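You operate a simulated robot arm through the tools that you are given. There is no shell and no other tool. Be economical: measure what you need, move in short steps, check, and stop when the job is done.

You run a simulated two-armed robot. Do the job below in one go: nothing can be reset, and whatever is moved stays where it is left.

Task
Move the cups from the split sleeve into the new sleeve, box it and cap it.
Fine: keep each sleeve still with one hand while the cups go out or in; upright in the small square carton, blue cap down on it; stand the split sleeve in the orange bin. Set down upright: small grey sleeve, split sleeve.

It is judged by the outcome, as a careful person would: the job done as asked, and still so three seconds after it is handed in. It fails if anything else is knocked over, pushed out of place, dropped, spilled or broken. A push-on lid holds only when it is set on centred and level and pressed home; a screw cap is set on level and turned clockwise until tight.

Robot
Two 7-joint arms with fingered hands on one trunk, on a base that drives. Base frame: it is fixed to the floor where the robot stands at the start and does not move with it; the origin is under the middle of the robot, x ahead of it, y to its left, z up. Units: m, rad, N and s.
The left shoulder is at the start at [0.119, 0.173, 0.965], the right one opposite. With the tool pointing down near the work surface each hand reaches from about 0.1 to 0.86 m from the robot's upright axis, wherever it stands, measured 20 degrees to its own side. Places, roughly: blue end cap (10x10x9 cm) [0.7, 0.6, 0.9]; inside of the orange bin [0.5, -0.4, 0.9]; inside of the small grey sleeve [0.5, -0.1, 0.9]; inside of the small square carton [0.5, 0.4, 0.9]. Payload 3.5 kg a hand.
The TCP of each hand is the grasp point between the finger pads, 0.025 m short of the fingertips. In the tool frame z runs along the fingers and y along their closing line. The gripper opens to 0.088 m. The gripper's body begins 0.029 m behind the TCP. The gripper is a hand of 3 fingers: y runs from the thumb to the fingers, the wrist lies at [-0.013, -0.097, -0.162] in the tool frame.
Orientation is that of the tool frame in the base frame, as a unit quaternion [w, x, y, z]. With the fingers straight down and the wrist toward the robot, the tool's x, y and z point along [0, 1, 0], [1, 0, 0] and [0, 0, -1] of the base frame.

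Tools
- The arms move only by the tool jog_arm. It takes "left_increments", "right_increments" or both (then of equal length, played together; a hand with none holds still); each is a list of rows, each a list of 2 entries, a list of its own where there are three numbers: the turn, a rotation vector about the tool's x, y, z in units of 5 degrees (1.0 is 5 degrees), then the shift along the tool's x, y, z in units of 40 mm (1.0 is 40 mm). In form: [[[ax, ay, az], [dx, dy, dz]], ...]. A call has 1 to 20 rows; each row shifts and turns the commanded pose from where the row before left it, along the tool's axes as they then stand. A call with a number of a shift or a turn outside -1 to 1 is refused whole. Rows are played at 5 a second. More than 0.05 m and 0.15 rad between two rows, and nothing of the call is played. Where a pose cannot be reached the arm comes as near as it can. A force on the tool above 40 N (or 10 N above the force at the start of the call, whichever is more), or a blocked arm, ends the call early, and 0.2 s more pass. In this call time passes only in rows, and 0.2 s behind the last. The reply holds the time, the measured pose of the TCP, the force on the tool along the base axes, the opening and the grip force, in the units named above and with some noise, with the torque about the TCP (base axes, N m) and any sound that the robot's microphone picked up, and new pictures: "show" is both (left out), scene, wrist or none (wrist: the cameras of the hands that moved).
- Cameras (640 x 400 px; columns grow to the right, rows downward): "scene" is now at [0.2841, 0.0238, 1.1958]; the picture's right is [0.22, -0.97, -0.09], its down [-0.47, -0.03, -0.88] and it looks along [0.85, 0.24, -0.46] (base axes); focal length 214 px, centre (320, 200). "left" rides on the left gripper at [-0.058, -0.085, -0.099] in its tool frame; the picture's right is [-0.67, -0.35, 0.66], its down [0.69, -0.63, 0.36] and it looks along [0.29, 0.69, 0.66] (tool axes); focal length 261 px, centre (320, 200). "right" rides on the right gripper at [0.058, -0.085, -0.099] in its tool frame; the picture's right is [-0.67, 0.35, -0.66], its down [-0.69, -0.63, 0.37] and it looks along [-0.28, 0.69, 0.66] (tool axes); focal length 261 px, centre (320, 200). There is no depth. A picture from a camera that has moved, and an enlarged one, comes with that camera's place and axes in the base frame and with its lens.
- lift_body(by): slides the trunk up (or, below 0, down) by that many m; the arms and the scene camera ride with it, the base frame stays. It gives what a move gives, with no picture.
- drive_base(legs): drives the robot by 1 to 6 legs, each [ahead, left, turn to the left] in m, m and rad, along the robot's own axes; the way and the turn of a leg run together, so that a leg with both is an arc; at most 1.5 m and 3.142 rad a leg. The arms and the cameras ride along, it lands a little off, and it stops where it bumps. It gives what a move gives, and a new picture of the scene camera.
- set_fingers(index, middle, thumb_bend, thumb_turn, hand): sets how far each is bent, from 0 (flat) to 1 (curled in); at 0.3 the hand is open as for a grip, at 0.7 the pads meet at the TCP. One left out holds its place. A second passes; each finger stops where it meets its share of the squeeze, and holds until it gets a number again. It is the only way to open and close the hand. It gives what a move gives, with no picture; readings hold the bend of each and the force on the fingers (four entries, about 0 where the hand has none), thumb and palm. thumb_turn goes from beside the hand (0) to across from the fingers (1), as for a grip.
- aim_head(pan, tilt): turns the head with the scene camera to pan (to the left, within 1.501 rad either way) and tilt (down, from -0.506 to 1.204), counted from straight ahead of the robot. It gives what a move gives, and a new picture of the scene camera.
- close_up(camera, box): a new picture of the part [left, top, right, bottom] of that camera's present view, enlarged. No time passes.
- finish_job(): hands the job in; it is judged then, once.

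Work in short steps. Places have to be worked out from the pictures, the camera data and where the tool is seen: move nearer, look again, correct. Check each grasp and each placing, and mend what went wrong. You have 120 turns and 260 pictures in all, those below and enlarged ones among them. Open the grippers and draw the arms clear of the work before you hand the job in, unless the task says otherwise; then end with one line.

The tools are called after "Call:" as a command line: name --argument value ..., lists and objects as JSON in quotes. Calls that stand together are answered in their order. jog_arm: Moves the arms, as the interface text tells. Its arguments: {"type":"object","properties":{"left_increments":{"type":"array"},"right_increments":{"type":"array"},"show":{"type":"string","enum":["both","scene","wrist","none"]}},"required":[]} The other tools are called the same way: lift_body (by) slides the trunk up or down; set_fingers (index, middle, thumb_bend, thumb_turn, hand) moves the fingers one by one; drive_base (legs) drives the base; aim_head (pan, tilt) turns the head that bears the scene camera; close_up (camera, box) takes an enlarged picture of a part of a camera's view; finish_job () hands the job in.

At the start:

```text
time: 0.0
left_ee_pos: [0.4246, 0.247, 1.2281]
left_ee_rot: [0.001, 0.707, 0.707, 0.001]
left_wrist_force: [-0.1, -0.4, 0.5]
left_ft_torque: [-0.01, -0.03, 0.01]
left_grip_width: 0.0877
left_gripper_force: 0.1
left_shape: jaw
left_bend: [0.3, 0.3, 0.3, 0.98]
left_finger forces: [0.0, 0.1, 0.0, 0.0, 0.0, 0.1]
right_ee_pos: [0.5404, -0.1978, 1.19]
right_ee_rot: [0.0, 0.707, 0.707, 0.0]
right_wrist_force: [0.0, -0.2, 0.1]
right_ft_torque: [-0.02, 0.04, -0.02]
right_grip_width: 0.0878
right_gripper_force: 0.0
right_shape: jaw
right_bend: [0.3, 0.3, 0.3, 0.98]
right_finger forces: [0.1, 0.0, 0.1, 0.0, 0.0, 0.0]
trunk travel left (down, up): [-0.075, 0.38]
robot x, y, heading: [-0.0008, -0.0011, 0.007]
head pan, tilt: [0.243, 0.117]
```

scene: 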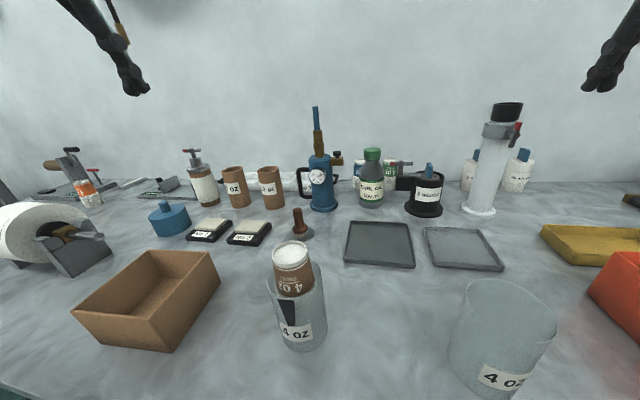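
right: 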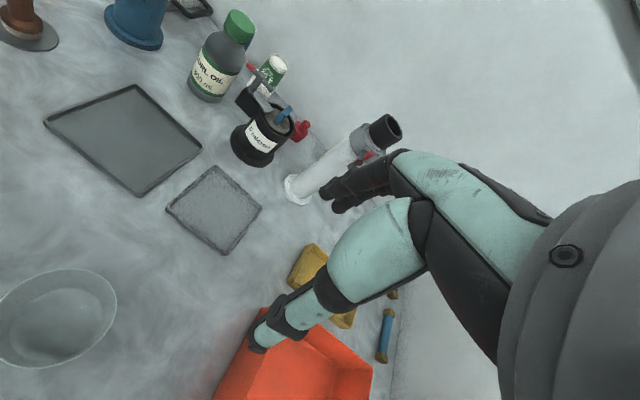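
left: 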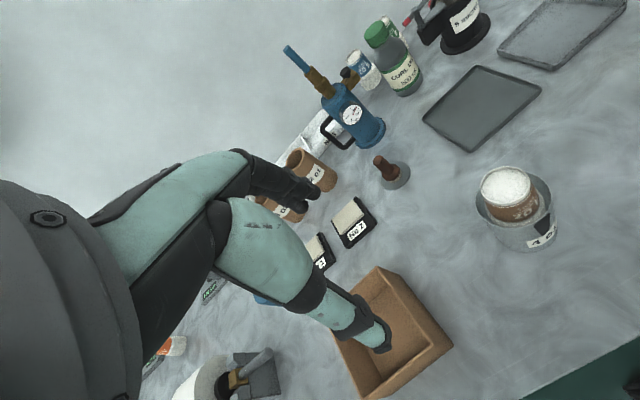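

I'll start by looking closely at the sleeves, carton and cap.

Call:
close_up --camera "scene" --box '[230, 220, 390, 370]'

Call:
close_up --camera "scene" --box '[60, 180, 300, 360]'

Call:
aim_head --pan -0.3 --tilt 0.6

```text
2.67 times, centred on (310, 295) of scene
camera zoom: at [0.2841, 0.0238, 1.1958], right [0.22, -0.97, -0.09], down [-0.47, -0.03, -0.88], along [0.85, 0.24, -0.46], focal length 572 px, centre (347, -53)
```

zoom: 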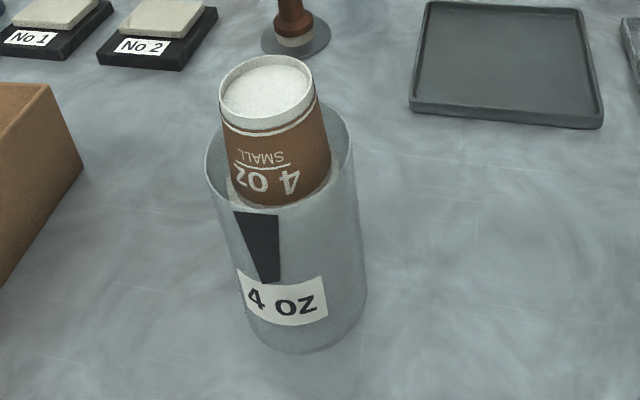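

```text
2.22 times, centred on (180, 270) of scene
camera zoom: at [0.2841, 0.0238, 1.1958], right [0.22, -0.97, -0.09], down [-0.47, -0.03, -0.88], along [0.85, 0.24, -0.46], focal length 477 px, centre (631, 44)
```

zoom: 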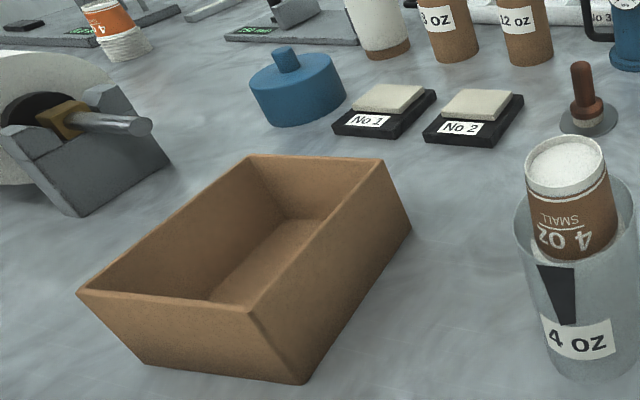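

```text
time: 1.0
left_ee_pos: [0.4252, 0.2464, 1.228]
left_ee_rot: [0.0, 0.707, 0.707, -0.001]
left_wrist_force: [0.4, 0.7, 0.1]
left_ft_torque: [0.03, -0.02, -0.01]
left_grip_width: 0.0878
left_gripper_force: 0.2
left_shape: jaw
left_bend: [0.3, 0.3, 0.3, 0.98]
left_finger forces: [0.0, 0.0, 0.0, 0.0, 0.0, 0.0]
right_ee_pos: [0.5413, -0.1979, 1.1895]
right_ee_rot: [0.001, 0.707, 0.707, 0.001]
right_wrist_force: [-0.6, -0.3, -0.3]
right_ft_torque: [-0.01, -0.02, -0.02]
right_grip_width: 0.0878
right_gripper_force: 0.0
right_shape: jaw
right_bend: [0.3, 0.3, 0.3, 0.98]
right_finger forces: [0.0, 0.0, 0.1, 0.1, 0.0, 0.0]
trunk travel left (down, up): [-0.075, 0.38]
robot x, y, heading: [-0.0022, 0.0013, -0.004]
head pan, tilt: [-0.3, 0.6]
camera scene: at [0.263, -0.0244, 1.1564], right [-0.27, -0.96, 0.11], down [-0.81, 0.17, -0.57], along [0.53, -0.24, -0.82], focal length 214 px, centre (320, 200)
```

scene: 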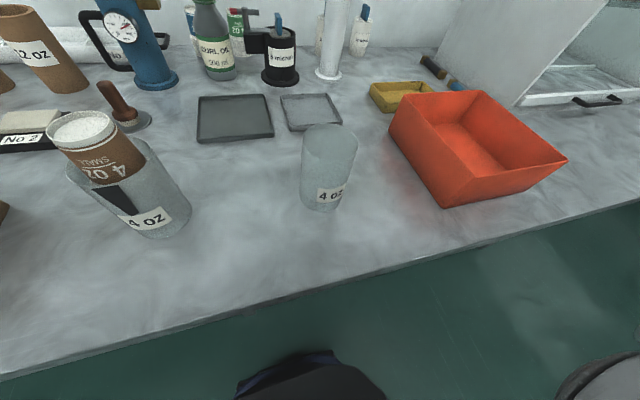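

Next, enlargements of both sleeves and the bin, to measure heights and diameters.

Call:
close_up --camera "scene" --box '[20, 90, 240, 250]'

Call:
close_up --camera "scene" --box '[270, 80, 390, 230]'

Call:
close_up --camera "left" --box '[420, 130, 620, 290]'

Call:
aim_head --pan 0.7 --tilt 0.5

```text
2.50 times, centred on (130, 170) of scene
camera zoom: at [0.263, -0.0244, 1.1564], right [-0.27, -0.96, 0.11], down [-0.81, 0.17, -0.57], along [0.53, -0.24, -0.82], focal length 536 px, centre (795, 275)
```

zoom: 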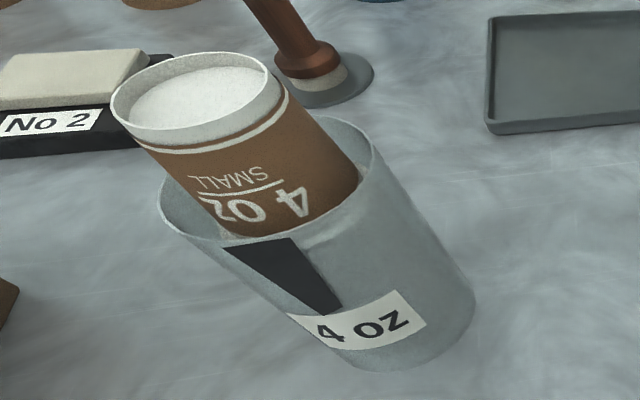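

```text
2.67 times, centred on (330, 155) of scene
camera zoom: at [0.263, -0.0244, 1.1564], right [-0.27, -0.96, 0.11], down [-0.81, 0.17, -0.57], along [0.53, -0.24, -0.82], focal length 572 px, centre (293, 320)
```

zoom: 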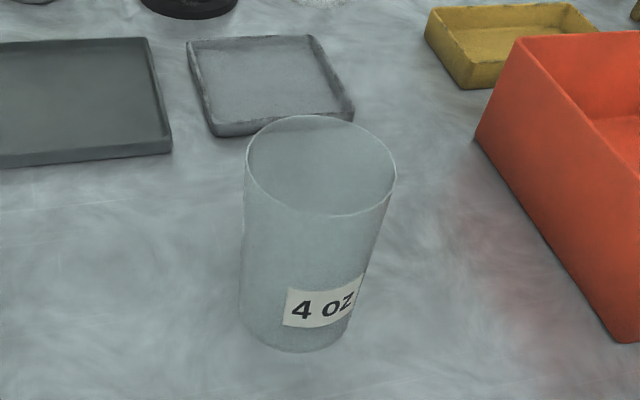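

```text
2.50 times, centred on (520, 210) of left
camera zoom: at [0.3391, 0.1875, 1.3287], right [-0.35, -0.67, -0.66], down [-0.63, 0.68, -0.37], along [0.69, 0.28, -0.66], focal length 652 px, centre (-180, 175)
```

zoom: 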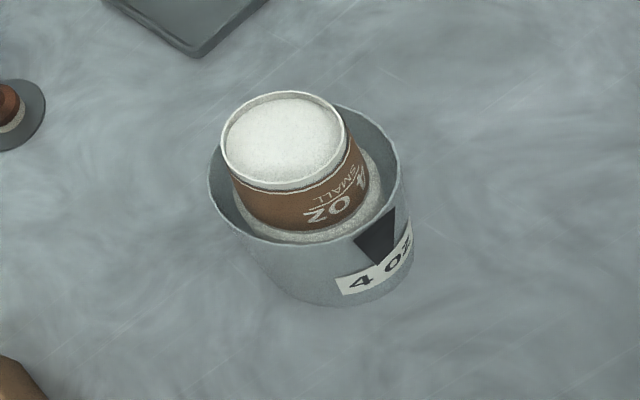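

```text
time: 2.2
left_ee_pos: [0.425, 0.2471, 1.2291]
left_ee_rot: [0.001, 0.707, 0.708, 0.0]
left_wrist_force: [0.5, -0.2, -0.8]
left_ft_torque: [0.0, 0.0, 0.02]
left_grip_width: 0.0877
left_gripper_force: 0.1
left_shape: jaw
left_bend: [0.3, 0.3, 0.3, 0.98]
left_finger forces: [0.1, 0.1, 0.0, 0.0, 0.0, 0.0]
right_ee_pos: [0.542, -0.1977, 1.1889]
right_ee_rot: [0.0, 0.707, 0.707, 0.0]
right_wrist_force: [0.4, -0.1, 0.7]
right_ft_torque: [0.01, -0.02, 0.01]
right_grip_width: 0.0875
right_gripper_force: 0.0
right_shape: jaw
right_bend: [0.3, 0.3, 0.3, 0.98]
right_finger forces: [0.0, 0.0, 0.0, 0.0, 0.1, 0.0]
trunk travel left (down, up): [-0.075, 0.38]
robot x, y, heading: [-0.0006, 0.003, -0.001]
head pan, tilt: [0.7, 0.499]
camera scene: at [0.2525, 0.0602, 1.1703], right [0.6, -0.77, -0.24], down [-0.66, -0.31, -0.68], along [0.45, 0.56, -0.69], focal length 214 px, centre (320, 200)
```

scene: 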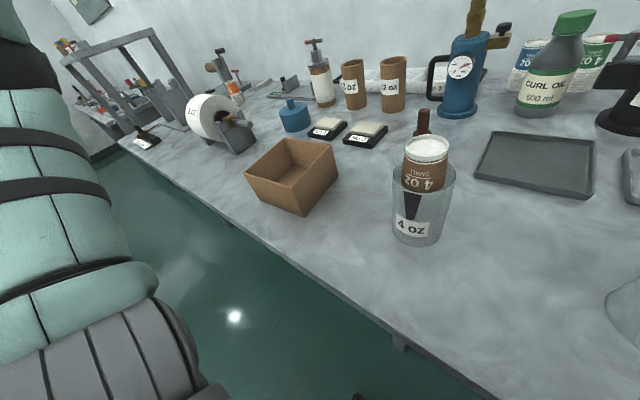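

Split sleeve is at about (.48,.13), rim z≈.97, with inverted cups ending near z≈1.007. The new sleeve is at about (.465,-.117). I rotate the left hand so its fingers point right and 30° down, ready to hold the split sleeve from its left side.

Call:
jog_arm --left_increments '[[[0, -1, 0], [0, 0, 0]], [[0, -1, 0], [0, 0, 0]], [[0, -1, 0], [0, 0, 0]], [[0, -1, 0], [0, 0, 0]], [[0, -1, 0], [0, 0, 0]], [[0, -1, 0], [0, 0, 0]], [[0, -1, 0], [0, 0, 0]], [[0, -1, 0], [0, 0, 0]], [[0, -1, 0], [0, 0, 0]], [[0, -1, 0], [0, 0, 0]], [[0, -1, 0], [0, 0, 0]], [[0, -1, 0], [0, 0, 0]]]' --show "both"

Call:
aim_head --pan 0.25 --tilt 0.5

```text
time: 4.8
left_ee_pos: [0.425, 0.2478, 1.2281]
left_ee_rot: [0.355, 0.612, 0.612, -0.353]
left_wrist_force: [-0.1, -0.7, -0.5]
left_ft_torque: [0.03, -0.01, 0.0]
left_grip_width: 0.0878
left_gripper_force: 0.1
left_shape: jaw
left_bend: [0.3, 0.3, 0.3, 0.98]
left_finger forces: [0.0, 0.0, 0.0, 0.0, 0.0, 0.1]
right_ee_pos: [0.5416, -0.1973, 1.189]
right_ee_rot: [-0.001, 0.707, 0.707, 0.0]
right_wrist_force: [-0.3, 0.5, -0.2]
right_ft_torque: [-0.02, 0.02, 0.02]
right_grip_width: 0.0878
right_gripper_force: 0.0
right_shape: jaw
right_bend: [0.3, 0.3, 0.3, 0.98]
right_finger forces: [0.0, 0.0, 0.0, 0.1, 0.1, 0.0]
trunk travel left (down, up): [-0.075, 0.38]
robot x, y, heading: [-0.0015, 0.0015, -0.001]
head pan, tilt: [0.7, 0.499]
camera scene: at [0.2522, 0.0604, 1.1704], right [0.6, -0.77, -0.24], down [-0.66, -0.31, -0.68], along [0.45, 0.57, -0.69], focal length 214 px, centre (320, 200)
camera left: at [0.3387, 0.3029, 1.3293], right [-0.35, -0.9, 0.25], down [-0.63, 0.02, -0.78], along [0.7, -0.43, -0.57], focal length 261 px, centre (320, 200)
```

scene: 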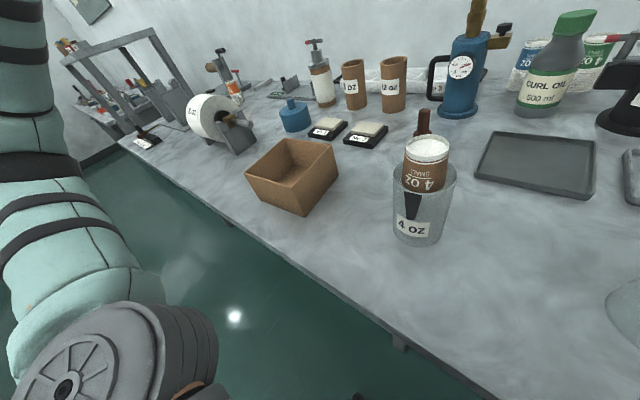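
left: 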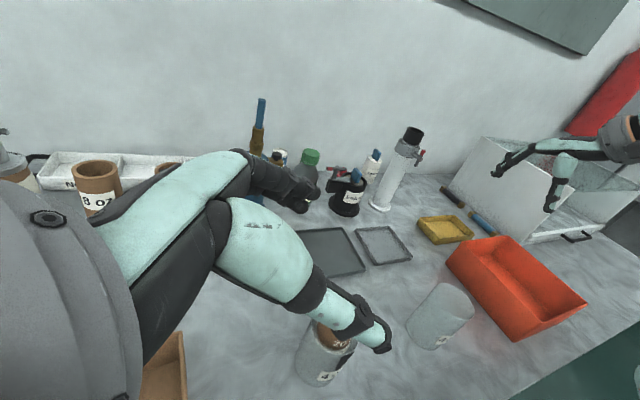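

```text
time: 5.7
left_ee_pos: [0.4244, 0.2474, 1.2279]
left_ee_rot: [0.354, 0.612, 0.612, -0.353]
left_wrist_force: [0.4, 0.2, 0.2]
left_ft_torque: [-0.02, 0.02, 0.0]
left_grip_width: 0.0875
left_gripper_force: 0.0
left_shape: jaw
left_bend: [0.3, 0.3, 0.3, 0.98]
left_finger forces: [0.0, 0.0, 0.1, 0.0, 0.1, 0.0]
right_ee_pos: [0.5418, -0.1982, 1.191]
right_ee_rot: [0.0, 0.707, 0.707, 0.0]
right_wrist_force: [-1.2, 0.3, -0.3]
right_ft_torque: [0.01, 0.01, 0.01]
right_grip_width: 0.0877
right_gripper_force: 0.0
right_shape: jaw
right_bend: [0.3, 0.3, 0.3, 0.98]
right_finger forces: [0.1, 0.1, 0.0, 0.0, 0.0, 0.1]
trunk travel left (down, up): [-0.075, 0.38]
robot x, y, heading: [-0.0009, -0.0019, -0.001]
head pan, tilt: [0.25, 0.499]
camera scene: at [0.2697, 0.0242, 1.1635], right [0.23, -0.97, -0.09], down [-0.75, -0.12, -0.65], along [0.61, 0.22, -0.76], focal length 214 px, centre (320, 200)
```

scene: 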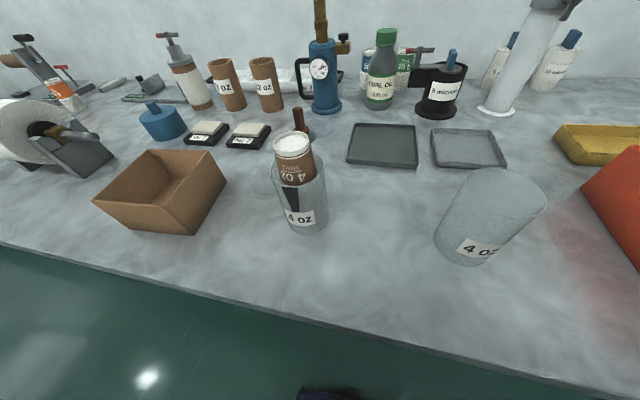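

The camera is clear. Next, I lower the left hand to a pre-grasp pose about 9 cm left of the split sleeve.

Call:
jog_arm --left_increments '[[[0, 0, 0], [0.833, 0.196, 0.58]], [[0, 0, 0], [0.833, 0.196, 0.58]], [[0, 0, 0], [0.833, 0.196, 0.58]], [[0, 0, 0], [0.833, 0.196, 0.58]], [[0, 0, 0], [0.833, 0.196, 0.58]], [[0, 0, 0], [0.833, 0.196, 0.58]], [[0, 0, 0], [0.833, 0.196, 0.58]]]'

Call:
close_up --camera "scene" --box '[220, 110, 400, 250]'

```text
time: 7.3
left_ee_pos: [0.4807, 0.2231, 0.9455]
left_ee_rot: [0.354, 0.612, 0.613, -0.352]
left_wrist_force: [0.1, -0.7, -0.1]
left_ft_torque: [0.01, 0.01, 0.0]
left_grip_width: 0.0877
left_gripper_force: 0.1
left_shape: jaw
left_bend: [0.3, 0.3, 0.3, 0.98]
left_finger forces: [0.0, 0.1, 0.1, 0.0, 0.0, 0.0]
right_ee_pos: [0.5422, -0.1979, 1.1883]
right_ee_rot: [0.0, 0.706, 0.708, 0.0]
right_wrist_force: [0.0, 0.4, -0.1]
right_ft_torque: [0.0, 0.03, -0.02]
right_grip_width: 0.0875
right_gripper_force: 0.2
right_shape: jaw
right_bend: [0.3, 0.3, 0.3, 0.98]
right_finger forces: [0.1, 0.0, 0.0, 0.0, 0.0, 0.0]
trunk travel left (down, up): [-0.075, 0.38]
robot x, y, heading: [0.0012, 0.0001, -0.004]
head pan, tilt: [0.25, 0.499]
camera scene: at [0.2705, 0.0245, 1.1632], right [0.23, -0.97, -0.09], down [-0.76, -0.12, -0.64], along [0.61, 0.22, -0.76], focal length 214 px, centre (320, 200)
camera left: at [0.3941, 0.2786, 1.0465], right [-0.35, -0.9, 0.25], down [-0.63, 0.02, -0.78], along [0.7, -0.43, -0.58], focal length 261 px, centre (320, 200)
```

scene: 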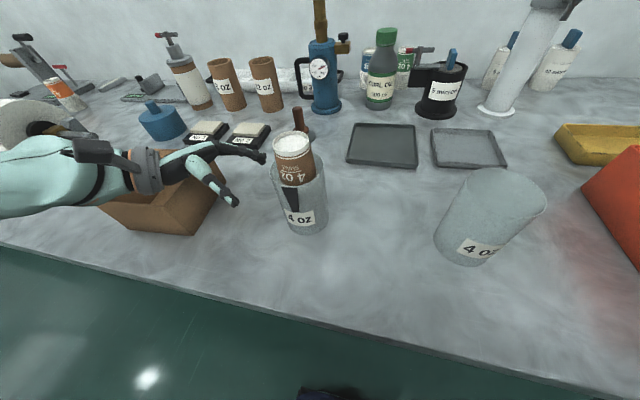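
left: 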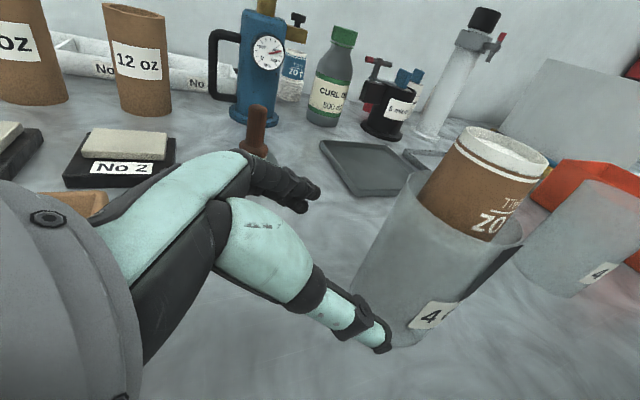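

```text
2.86 times, centred on (310, 180) of scene
camera zoom: at [0.2705, 0.0245, 1.1632], right [0.23, -0.97, -0.09], down [-0.76, -0.12, -0.64], along [0.61, 0.22, -0.76], focal length 613 px, centre (349, 257)
```

zoom: 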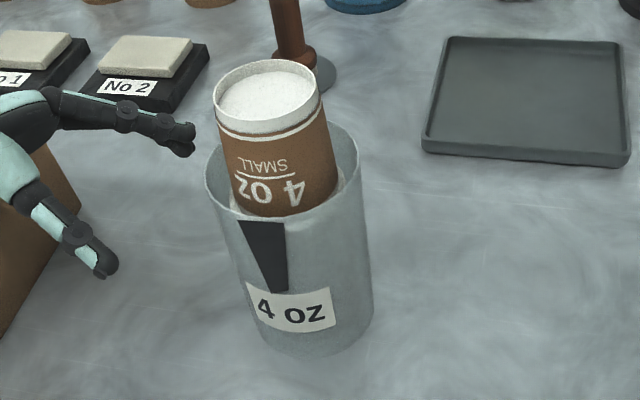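

Split sleeve axis refined to about (.473,.126), diameter ≈.075, rim z≈.968, cup top z≈1.013. I align x and go part of the way in before checking.

Call:
jog_arm --left_increments '[[[0, 0, 0], [-0.02, -0.19, 0.4]], [[0, 0, 0], [-0.02, 0, 0.4]], [[0, 0, 0], [-0.01, 0, 0.4]]]'

Call:
close_up --camera "scene" --box '[200, 110, 360, 250]'

```text
time: 8.1
left_ee_pos: [0.4713, 0.1797, 0.9237]
left_ee_rot: [0.355, 0.612, 0.611, -0.355]
left_wrist_force: [-0.6, -0.5, 0.0]
left_ft_torque: [-0.02, 0.03, 0.02]
left_grip_width: 0.088
left_gripper_force: 0.0
left_shape: jaw
left_bend: [0.3, 0.3, 0.3, 0.98]
left_finger forces: [0.0, 0.1, 0.0, 0.0, 0.0, 0.0]
right_ee_pos: [0.5422, -0.1969, 1.1888]
right_ee_rot: [0.0, 0.707, 0.707, -0.001]
right_wrist_force: [0.4, 0.0, -0.2]
right_ft_torque: [0.0, -0.01, 0.0]
right_grip_width: 0.0877
right_gripper_force: 0.1
right_shape: jaw
right_bend: [0.3, 0.3, 0.3, 0.98]
right_finger forces: [0.1, 0.0, 0.0, 0.0, 0.0, 0.0]
trunk travel left (down, up): [-0.075, 0.38]
robot x, y, heading: [0.0, -0.0004, -0.004]
head pan, tilt: [0.25, 0.499]
camera scene: at [0.2697, 0.0238, 1.1635], right [0.23, -0.97, -0.09], down [-0.75, -0.12, -0.65], along [0.61, 0.22, -0.76], focal length 214 px, centre (320, 200)
camera left: at [0.386, 0.2356, 1.024], right [-0.35, -0.9, 0.25], down [-0.63, 0.02, -0.78], along [0.69, -0.43, -0.58], focal length 261 px, centre (320, 200)
```

scene: 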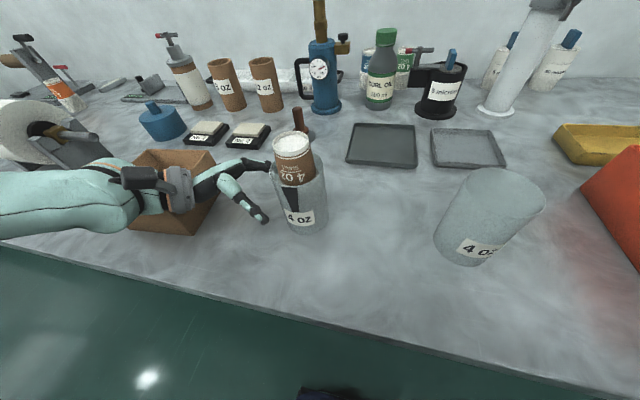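
left: 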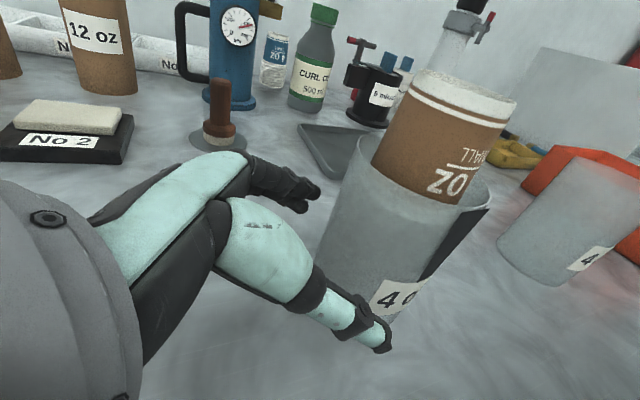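

```text
2.86 times, centred on (280, 180) of scene
camera zoom: at [0.2697, 0.0238, 1.1635], right [0.23, -0.97, -0.09], down [-0.75, -0.12, -0.65], along [0.61, 0.22, -0.76], focal length 613 px, centre (434, 257)
```

zoom: 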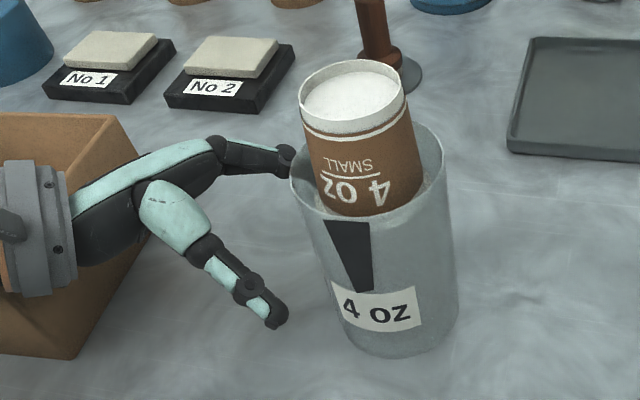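

Fingers straddle the sleeve evenly (thumb tip ~x .417, far fingers behind). I slide in the remaining 4.6 cm.

Call:
jog_arm --left_increments '[[[0, 0, 0], [0, 0.03, 0.4]], [[0, 0, 0], [0, 0, 0.4]], [[0, 0, 0], [0, 0, 0.36]]]'

Call:
close_up --camera "scene" --box '[200, 110, 360, 250]'

```text
time: 8.9
left_ee_pos: [0.4729, 0.1386, 0.8997]
left_ee_rot: [0.355, 0.612, 0.612, -0.354]
left_wrist_force: [0.9, -0.4, 0.0]
left_ft_torque: [-0.01, 0.03, 0.03]
left_grip_width: 0.0876
left_gripper_force: 0.1
left_shape: jaw
left_bend: [0.3, 0.3, 0.3, 0.98]
left_finger forces: [0.4, 0.1, 0.1, 0.0, 0.0, 0.0]
right_ee_pos: [0.5415, -0.1973, 1.1887]
right_ee_rot: [0.0, 0.707, 0.707, 0.0]
right_wrist_force: [-0.4, 0.5, -0.1]
right_ft_torque: [0.02, -0.02, 0.03]
right_grip_width: 0.0877
right_gripper_force: 0.0
right_shape: jaw
right_bend: [0.3, 0.3, 0.3, 0.98]
right_finger forces: [0.0, 0.0, 0.0, 0.1, 0.1, 0.0]
trunk travel left (down, up): [-0.075, 0.38]
robot x, y, heading: [-0.0036, -0.0036, -0.002]
head pan, tilt: [0.25, 0.499]
camera scene: at [0.27, 0.0237, 1.1634], right [0.23, -0.97, -0.09], down [-0.75, -0.12, -0.65], along [0.61, 0.22, -0.76], focal length 214 px, centre (320, 200)
camera left: at [0.3874, 0.1947, 1.0007], right [-0.35, -0.9, 0.25], down [-0.63, 0.02, -0.78], along [0.7, -0.43, -0.58], focal length 261 px, centre (320, 200)
```

scene: 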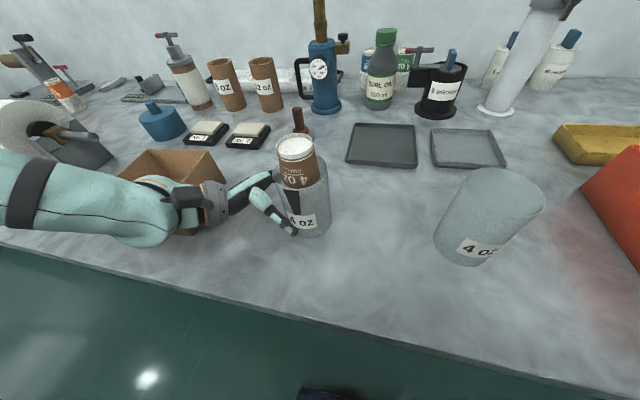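
left: 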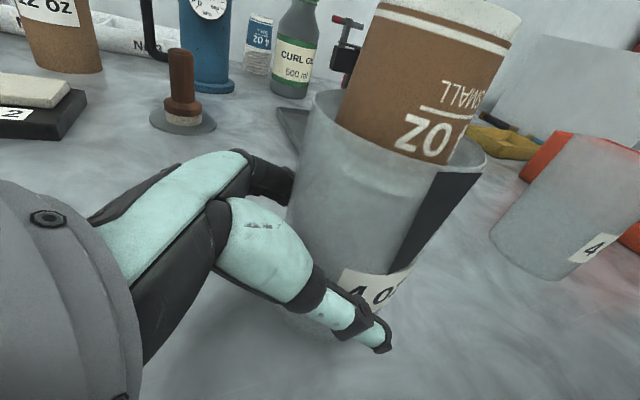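

```text
2.86 times, centred on (280, 180) of scene
camera zoom: at [0.27, 0.0237, 1.1634], right [0.23, -0.97, -0.09], down [-0.75, -0.12, -0.65], along [0.61, 0.22, -0.76], focal length 613 px, centre (434, 257)
```

zoom: 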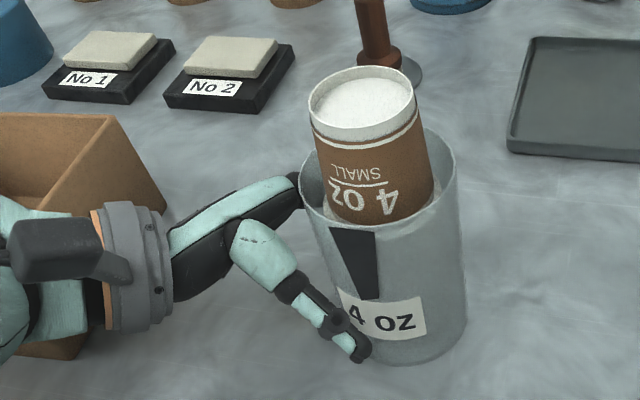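

The sleeve got nudged about 5 mm but stands upright between the fingers. I close the left hand gently and look at the grip.

Call:
set_fingers --hand "left" --index 0.45 --middle 0.45 --thumb_bend 0.45

Call:
close_up --camera "scene" --box '[200, 110, 360, 250]'

```text
time: 9.9
left_ee_pos: [0.4734, 0.1398, 0.9005]
left_ee_rot: [0.354, 0.613, 0.612, -0.353]
left_wrist_force: [0.6, -0.4, -0.5]
left_ft_torque: [-0.02, -0.04, 0.0]
left_grip_width: 0.072
left_gripper_force: 7.6
left_shape: fingers
left_bend: [0.37, 0.41, 0.36, 0.97]
left_finger forces: [4.4, 3.0, 0.0, 0.0, 7.7, 0.0]
right_ee_pos: [0.5426, -0.1976, 1.1892]
right_ee_rot: [0.0, 0.707, 0.707, 0.0]
right_wrist_force: [-0.5, 0.5, -0.1]
right_ft_torque: [0.03, 0.02, -0.02]
right_grip_width: 0.0875
right_gripper_force: 0.0
right_shape: jaw
right_bend: [0.3, 0.3, 0.3, 0.98]
right_finger forces: [0.0, 0.1, 0.1, 0.0, 0.0, 0.0]
trunk travel left (down, up): [-0.075, 0.38]
robot x, y, heading: [-0.0035, -0.0001, -0.0]
head pan, tilt: [0.25, 0.499]
```

```text
2.86 times, centred on (280, 180) of scene
camera zoom: at [0.2697, 0.024, 1.1635], right [0.23, -0.97, -0.09], down [-0.75, -0.12, -0.65], along [0.61, 0.22, -0.76], focal length 613 px, centre (434, 257)
```

zoom: 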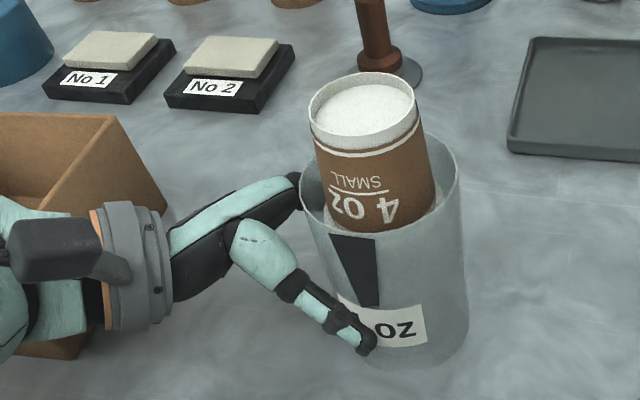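

Left hand holds the split sleeve (7.6 N). Cup axis now is about (.464,.116). I bring the right hand over the cups at z 1.10.

Call:
jog_arm --right_increments '[[[0, 0, 0], [0.872, -0.217, 0.1]], [[0, 0, 0], [0.872, -0.217, 0.1]], [[0, 0, 0], [0.872, -0.217, 0.1]], [[0, 0, 0], [0.872, -0.217, 0.1]], [[0, 0, 0], [0.872, -0.217, 0.25]], [[0, 0, 0], [0.872, -0.217, 0.35]], [[0, 0, 0], [0.872, -0.217, 0.35]], [[0, 0, 0], [0.872, -0.217, 0.45]], [[0, 0, 0], [0.872, -0.217, 0.45]]]'

Call:
close_up --camera "scene" --box '[200, 50, 400, 250]'

```text
time: 11.9
left_ee_pos: [0.4733, 0.1402, 0.8995]
left_ee_rot: [0.355, 0.613, 0.612, -0.353]
left_wrist_force: [-0.3, 0.6, 0.4]
left_ft_torque: [-0.02, -0.07, 0.01]
left_grip_width: 0.0721
left_gripper_force: 7.1
left_shape: fingers
left_bend: [0.37, 0.41, 0.36, 0.97]
left_finger forces: [4.3, 2.9, 0.0, 0.0, 7.8, 0.0]
right_ee_pos: [0.4624, 0.1185, 1.0997]
right_ee_rot: [-0.001, 0.707, 0.707, 0.0]
right_wrist_force: [0.0, 1.0, 0.0]
right_ft_torque: [-0.04, 0.02, 0.01]
right_grip_width: 0.0879
right_gripper_force: 0.0
right_shape: jaw
right_bend: [0.3, 0.3, 0.3, 0.98]
right_finger forces: [0.0, 0.1, 0.0, 0.0, 0.0, 0.0]
trunk travel left (down, up): [-0.075, 0.38]
robot x, y, heading: [0.0005, 0.0006, -0.001]
head pan, tilt: [0.25, 0.499]
camera scene: at [0.2696, 0.0252, 1.1635], right [0.23, -0.97, -0.09], down [-0.75, -0.12, -0.65], along [0.61, 0.22, -0.76], focal length 214 px, centre (320, 200)
camera right: at [0.3782, 0.175, 1.1992], right [0.35, -0.67, 0.66], down [-0.63, -0.69, -0.37], along [0.69, -0.29, -0.66], focal length 261 px, centre (320, 200)
```

scene: 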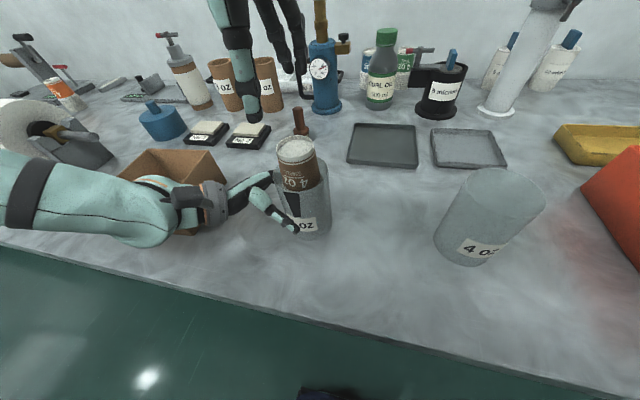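
right: 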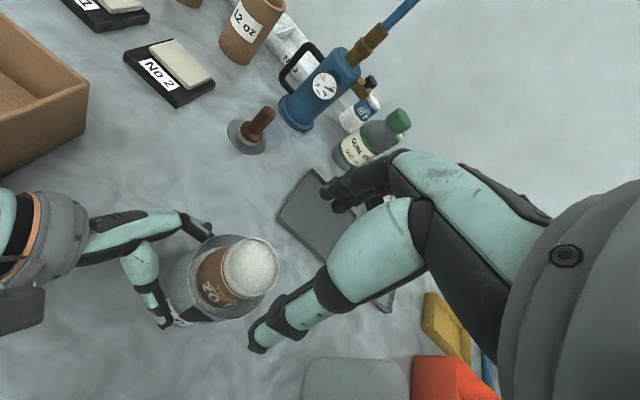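

```text
2.00 times, centred on (300, 150) of scene
camera zoom: at [0.2696, 0.0252, 1.1635], right [0.23, -0.97, -0.09], down [-0.75, -0.12, -0.65], along [0.61, 0.22, -0.76], focal length 429 px, centre (360, 300)
```

zoom: 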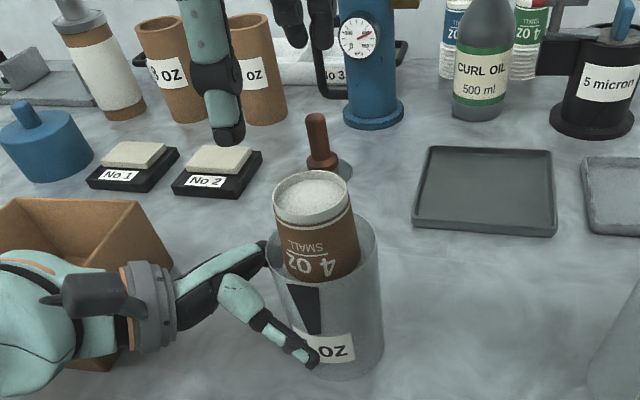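

Both cameras agree on the cup axis ≈(.465,.117). I descend the right hand to z≈1.0 with fingertips just above the sleeve rim.

Call:
jog_arm --right_increments '[[[0, 0, 0], [-0.035, 0.06, 0.6]], [[0, 0, 0], [0, 0, 0.6]], [[0, 0, 0], [0, 0, 0.6]], [[0, 0, 0], [0, 0, 0.6]]]'

Call:
close_up --camera "scene" --box '[200, 80, 360, 230]'

```text
time: 12.9
left_ee_pos: [0.472, 0.1394, 0.8989]
left_ee_rot: [0.355, 0.612, 0.612, -0.354]
left_wrist_force: [0.0, -1.4, 0.0]
left_ft_torque: [0.0, -0.06, -0.02]
left_grip_width: 0.0721
left_gripper_force: 7.5
left_shape: fingers
left_bend: [0.38, 0.41, 0.36, 0.97]
left_finger forces: [4.3, 2.8, 0.0, 0.1, 7.8, 0.0]
right_ee_pos: [0.4663, 0.1165, 1.003]
right_ee_rot: [0.0, 0.707, 0.707, 0.001]
right_wrist_force: [0.4, -0.3, 0.7]
right_ft_torque: [0.01, 0.0, 0.0]
right_grip_width: 0.0878
right_gripper_force: 0.1
right_shape: jaw
right_bend: [0.3, 0.3, 0.3, 0.98]
right_finger forces: [0.1, 0.1, 0.0, 0.1, 0.0, 0.0]
trunk travel left (down, up): [-0.075, 0.38]
robot x, y, heading: [-0.001, -0.0035, -0.001]
head pan, tilt: [0.25, 0.499]
camera scene: at [0.2698, 0.0242, 1.1634], right [0.23, -0.97, -0.09], down [-0.75, -0.12, -0.65], along [0.61, 0.22, -0.76], focal length 214 px, centre (320, 200)
camera right: at [0.3813, 0.1722, 1.1032], right [0.35, -0.67, 0.65], down [-0.63, -0.68, -0.37], along [0.69, -0.29, -0.66], focal length 261 px, centre (320, 200)
```

scene: 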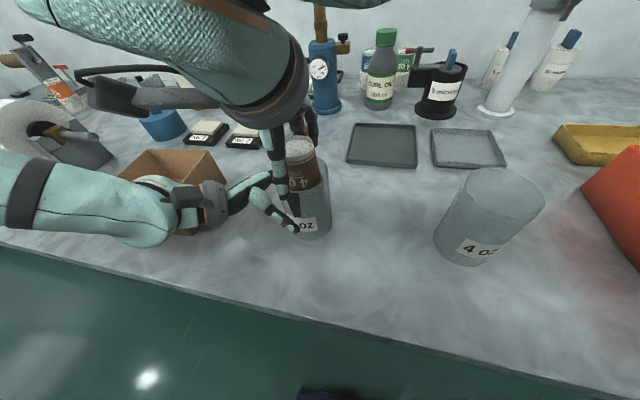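
right: 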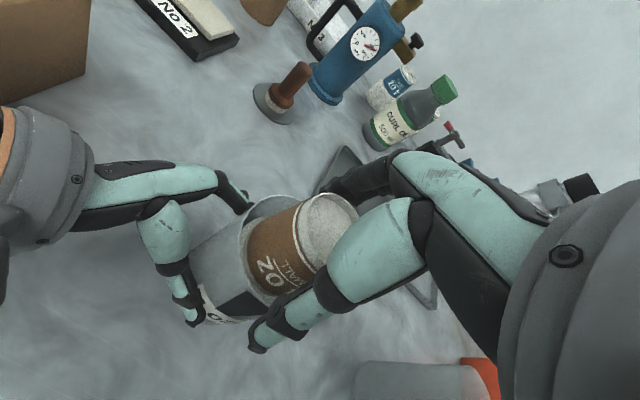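

```text
2.67 times, centred on (280, 155) of scene
camera zoom: at [0.2698, 0.0242, 1.1634], right [0.23, -0.97, -0.09], down [-0.75, -0.12, -0.65], along [0.61, 0.22, -0.76], focal length 572 px, centre (427, 320)
```

zoom: 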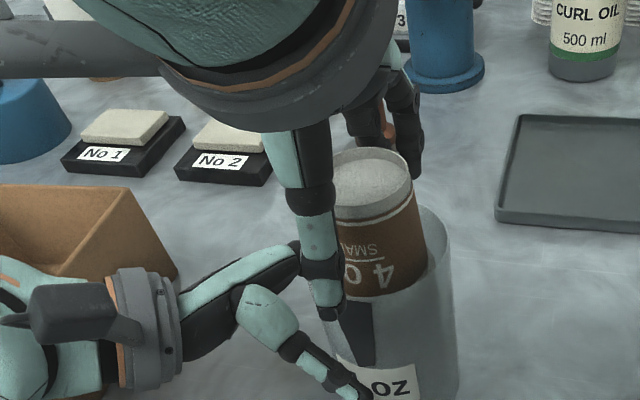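

Thumb tip is at about z .974, just above the rim. I raise 3 mm and close the right hand on the cups.

Call:
jog_arm --right_increments '[[[0, 0, 0], [0, -0.03, -0.08]]]' --show "none"

Call:
set_fingers --hand "right" --index 0.56 --middle 0.56 --thumb_bend 0.56

Call:
close_up --camera "scene" --box '[200, 80, 360, 230]'

Call:
close_up --camera "right" --box '[160, 120, 460, 380]'

```text
time: 13.3
left_ee_pos: [0.4733, 0.1392, 0.8989]
left_ee_rot: [0.355, 0.612, 0.612, -0.353]
left_wrist_force: [0.8, 0.5, -0.5]
left_ft_torque: [0.02, -0.06, 0.01]
left_grip_width: 0.072
left_gripper_force: 7.6
left_shape: fingers
left_bend: [0.38, 0.41, 0.36, 0.97]
left_finger forces: [4.3, 2.8, 0.0, 0.1, 7.6, 0.1]
right_ee_pos: [0.464, 0.1154, 1.0071]
right_ee_rot: [0.0, 0.707, 0.707, -0.001]
right_wrist_force: [0.7, -0.5, 0.3]
right_ft_torque: [0.03, -0.01, 0.04]
right_grip_width: 0.0879
right_gripper_force: 0.0
right_shape: jaw
right_bend: [0.3, 0.3, 0.3, 0.98]
right_finger forces: [0.0, 0.0, 0.1, 0.0, 0.0, 0.1]
trunk travel left (down, up): [-0.075, 0.38]
robot x, y, heading: [-0.0033, 0.0022, 0.001]
head pan, tilt: [0.25, 0.499]
```

```text
time: 14.3
left_ee_pos: [0.4729, 0.1405, 0.8998]
left_ee_rot: [0.355, 0.612, 0.612, -0.354]
left_wrist_force: [-1.7, 0.0, 0.7]
left_ft_torque: [-0.01, -0.09, -0.06]
left_grip_width: 0.0719
left_gripper_force: 7.4
left_shape: fingers
left_bend: [0.38, 0.41, 0.36, 0.97]
left_finger forces: [3.8, 2.4, 0.0, 0.0, 8.5, 0.0]
right_ee_pos: [0.4649, 0.1159, 1.0068]
right_ee_rot: [0.0, 0.707, 0.707, 0.0]
right_wrist_force: [1.2, -0.6, 0.2]
right_ft_torque: [0.0, -0.07, 0.01]
right_grip_width: 0.0413
right_gripper_force: 5.4
right_shape: fingers
right_bend: [0.5, 0.52, 0.5, 0.97]
right_finger forces: [3.1, 2.8, 0.0, 0.1, 5.1, 0.0]
trunk travel left (down, up): [-0.075, 0.38]
robot x, y, heading: [-0.0007, -0.0019, -0.002]
head pan, tilt: [0.25, 0.499]
```

```text
2.67 times, centred on (280, 155) of scene
camera zoom: at [0.2698, 0.0242, 1.1634], right [0.23, -0.97, -0.09], down [-0.75, -0.12, -0.65], along [0.61, 0.22, -0.76], focal length 572 px, centre (427, 320)
```

zoom: 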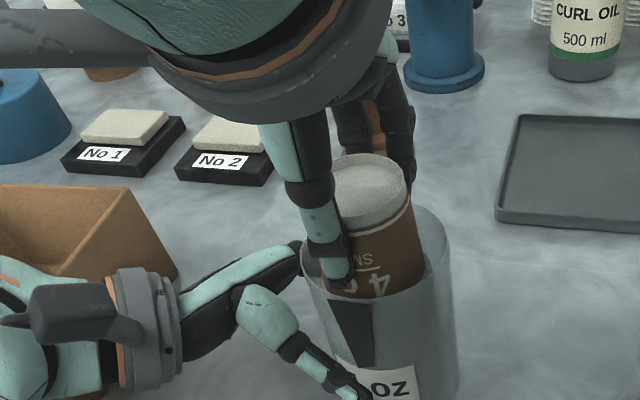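

```text
1.54 times, centred on (310, 250) of right
camera zoom: at [0.3797, 0.1725, 1.1064], right [0.35, -0.67, 0.66], down [-0.63, -0.69, -0.37], along [0.69, -0.29, -0.66], focal length 401 px, centre (335, 123)
```

zoom: 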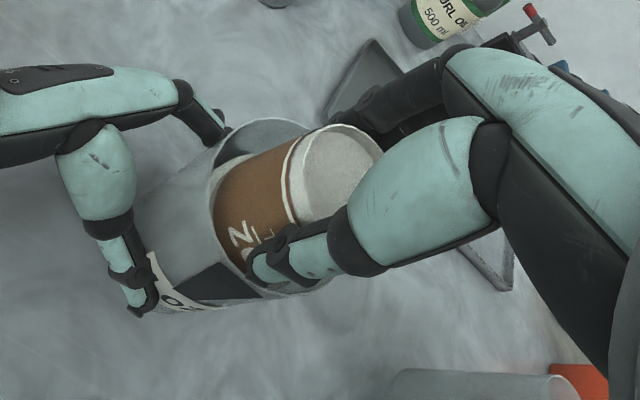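

Cups are gripped (5.4 N, sleeve unmoved). I lift slowly 2 cm and check whether the whole stack follows.

Call:
jog_arm --right_increments '[[[0, 0, 0], [0, 0, -0.15]], [[0, 0, 0], [0, 0, -0.15]], [[0, 0, 0], [0, 0, -0.2]]]' --show "scene"

Call:
close_up --camera "right" --box '[160, 120, 460, 380]'

Call:
close_up --camera "scene" --box '[200, 80, 360, 230]'

```text
time: 15.1
left_ee_pos: [0.4727, 0.1406, 0.8995]
left_ee_rot: [0.354, 0.613, 0.611, -0.354]
left_wrist_force: [-0.3, -0.4, -0.5]
left_ft_torque: [0.0, -0.04, 0.0]
left_grip_width: 0.0718
left_gripper_force: 7.3
left_shape: fingers
left_bend: [0.38, 0.41, 0.36, 0.97]
left_finger forces: [4.1, 2.5, 0.1, 0.0, 8.0, 0.0]
right_ee_pos: [0.4633, 0.1145, 1.0262]
right_ee_rot: [0.0, 0.708, 0.706, -0.001]
right_wrist_force: [0.8, 0.7, -1.1]
right_ft_torque: [-0.04, -0.06, 0.01]
right_grip_width: 0.0412
right_gripper_force: 5.6
right_shape: fingers
right_bend: [0.51, 0.52, 0.5, 0.97]
right_finger forces: [3.1, 2.7, 0.1, 0.0, 5.2, 0.0]
trunk travel left (down, up): [-0.075, 0.38]
robot x, y, heading: [0.0029, -0.0028, -0.0]
head pan, tilt: [0.25, 0.499]
camera scene: at [0.2697, 0.0242, 1.1635], right [0.23, -0.97, -0.09], down [-0.75, -0.12, -0.65], along [0.61, 0.22, -0.76], focal length 214 px, centre (320, 200)
```

scene: 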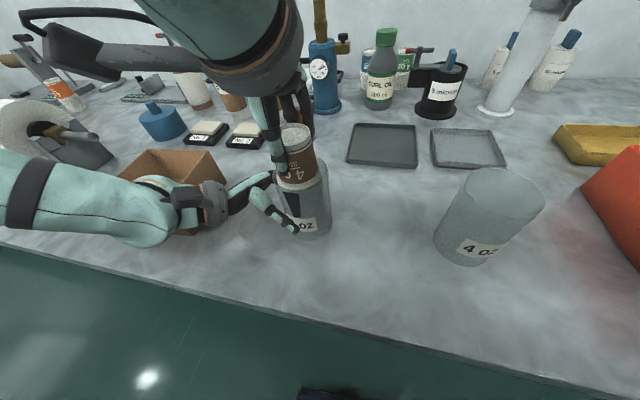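

```text
1.54 times, centred on (310, 250) of right
camera zoom: at [0.38, 0.1723, 1.1263], right [0.35, -0.67, 0.66], down [-0.63, -0.69, -0.37], along [0.69, -0.29, -0.66], focal length 401 px, centre (335, 123)
```

zoom: 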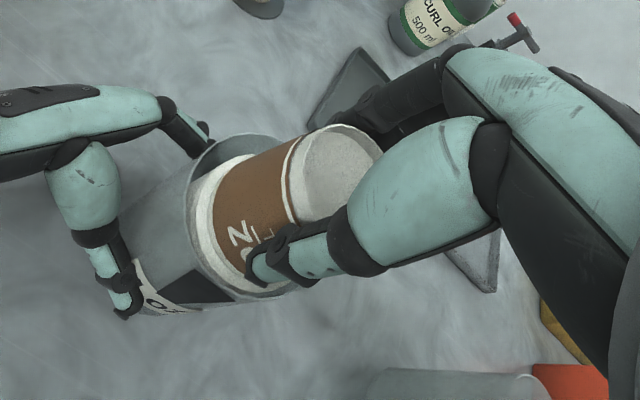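

```text
2.67 times, centred on (280, 155) of scene
camera zoom: at [0.2697, 0.0242, 1.1635], right [0.23, -0.97, -0.09], down [-0.75, -0.12, -0.65], along [0.61, 0.22, -0.76], focal length 572 px, centre (427, 320)
```

zoom: 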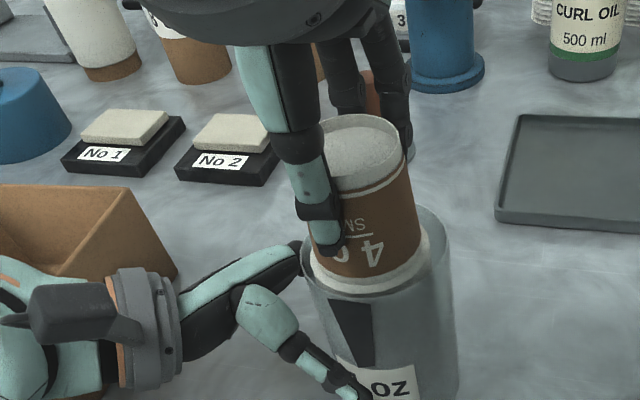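

The stack is rising with the rims beneath it. Continue lifting 6 cm and look again.

Call:
jog_arm --right_increments '[[[0, 0, 0], [0, 0, -0.25]], [[0, 0, 0], [0, 0, -0.25]], [[0, 0, 0], [0, 0, -0.25]], [[0, 0, 0], [0, 0, -0.25]], [[0, 0, 0], [0, 0, -0.25]], [[0, 0, 0], [0, 0, -0.25]]]' --show "wrist"

Call:
close_up --camera "scene" --box '[200, 60, 380, 230]'

```text
time: 16.5
left_ee_pos: [0.4734, 0.1394, 0.9006]
left_ee_rot: [0.354, 0.613, 0.612, -0.353]
left_wrist_force: [-0.7, 0.2, 0.6]
left_ft_torque: [0.01, -0.04, 0.0]
left_grip_width: 0.0719
left_gripper_force: 6.7
left_shape: fingers
left_bend: [0.38, 0.41, 0.36, 0.97]
left_finger forces: [4.3, 2.5, 0.0, 0.0, 7.8, 0.0]
right_ee_pos: [0.4643, 0.1163, 1.0859]
right_ee_rot: [0.0, 0.707, 0.707, 0.0]
right_wrist_force: [0.1, -0.5, -0.1]
right_ft_torque: [0.03, -0.03, 0.02]
right_grip_width: 0.0416
right_gripper_force: 5.3
right_shape: fingers
right_bend: [0.51, 0.53, 0.5, 0.97]
right_finger forces: [3.2, 2.6, 0.0, 0.0, 5.6, 0.1]
trunk travel left (down, up): [-0.075, 0.38]
robot x, y, heading: [0.0008, 0.0025, -0.003]
head pan, tilt: [0.25, 0.499]
camera right: at [0.3798, 0.172, 1.1859], right [0.35, -0.67, 0.66], down [-0.63, -0.69, -0.37], along [0.69, -0.29, -0.66], focal length 261 px, centre (320, 200)
```

right: 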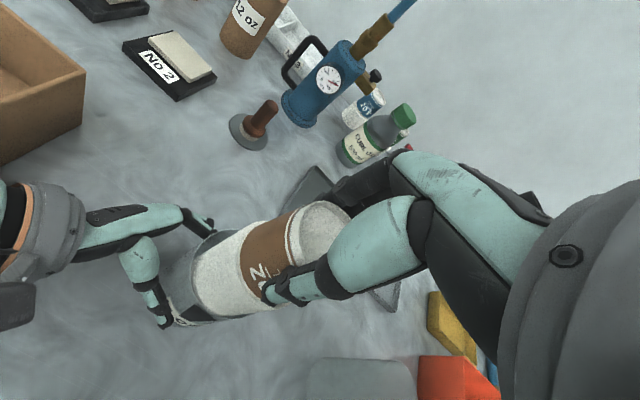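

```text
2.35 times, centred on (290, 145) of scene
camera zoom: at [0.2697, 0.0242, 1.1635], right [0.23, -0.97, -0.09], down [-0.75, -0.12, -0.65], along [0.61, 0.22, -0.76], focal length 505 px, centre (391, 329)
```

zoom: 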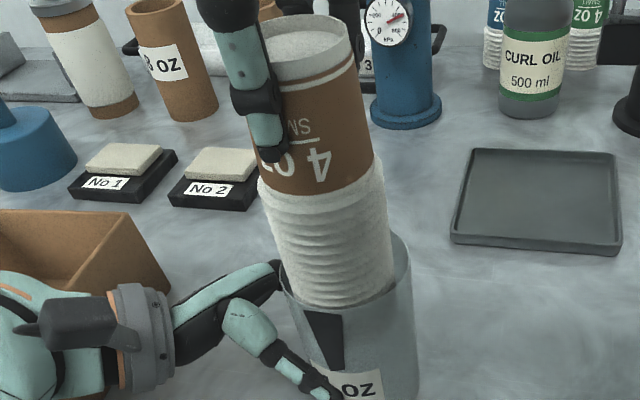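

It's one long nested stack and all of it follows. I lift another 7.5 cm to clear the sleeve.

Call:
jog_arm --right_increments '[[[0, 0, 0], [0, 0, -0.3]], [[0, 0, 0], [0, 0, -0.3]], [[0, 0, 0], [0, 0, -0.3]], [[0, 0, 0], [0, 0, -0.3]], [[0, 0, 0], [0, 0, -0.35]], [[0, 0, 0], [0, 0, -0.35]]]' --show "both"

Call:
close_up --camera "scene" --box '[200, 0, 400, 250]'

```text
time: 17.9
left_ee_pos: [0.473, 0.1398, 0.8999]
left_ee_rot: [0.354, 0.612, 0.612, -0.354]
left_wrist_force: [0.1, -0.1, 0.4]
left_ft_torque: [-0.03, -0.04, 0.03]
left_grip_width: 0.0717
left_gripper_force: 6.9
left_shape: fingers
left_bend: [0.38, 0.41, 0.36, 0.97]
left_finger forces: [4.4, 2.6, 0.0, 0.0, 7.5, 0.0]
right_ee_pos: [0.4646, 0.1163, 1.1616]
right_ee_rot: [0.0, 0.707, 0.707, 0.0]
right_wrist_force: [0.3, 0.0, 0.0]
right_ft_torque: [0.01, 0.0, 0.0]
right_grip_width: 0.0413
right_gripper_force: 5.3
right_shape: fingers
right_bend: [0.51, 0.53, 0.5, 0.97]
right_finger forces: [3.0, 2.5, 0.0, 0.0, 5.6, 0.0]
trunk travel left (down, up): [-0.075, 0.38]
robot x, y, heading: [-0.0038, -0.0031, 0.001]
head pan, tilt: [0.25, 0.499]
camera scene: at [0.2697, 0.0242, 1.1635], right [0.23, -0.97, -0.09], down [-0.75, -0.12, -0.65], along [0.61, 0.22, -0.76], focal length 214 px, centre (320, 200)
camera right: at [0.3797, 0.1723, 1.262], right [0.35, -0.67, 0.66], down [-0.63, -0.69, -0.37], along [0.69, -0.28, -0.66], focal length 261 px, centre (320, 200)
```

scene: 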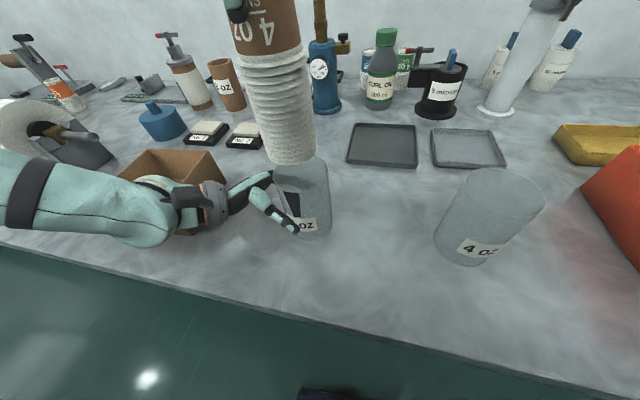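
right: 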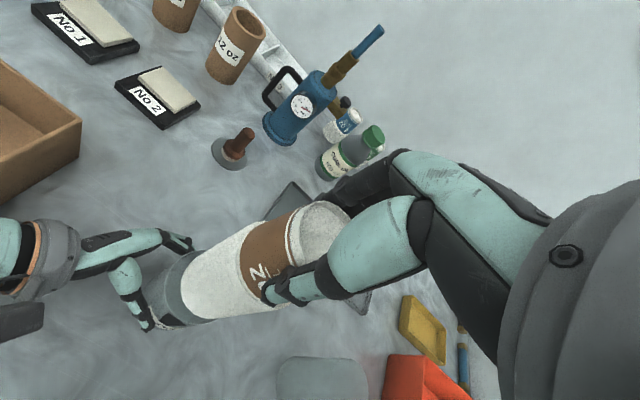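

```text
1.60 times, centred on (300, 125) of scene
camera zoom: at [0.2697, 0.0242, 1.1635], right [0.23, -0.97, -0.09], down [-0.75, -0.12, -0.65], along [0.61, 0.22, -0.76], focal length 343 px, centre (352, 320)
```

zoom: 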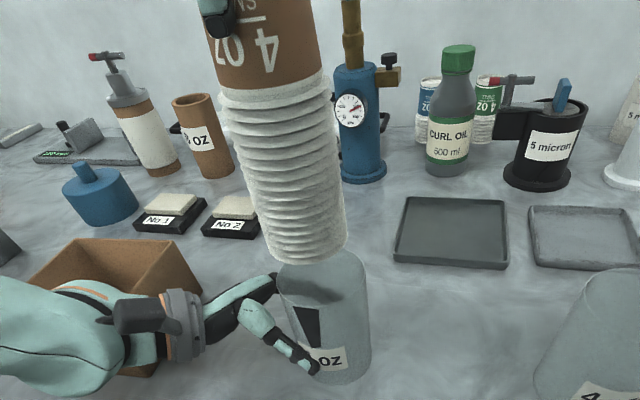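

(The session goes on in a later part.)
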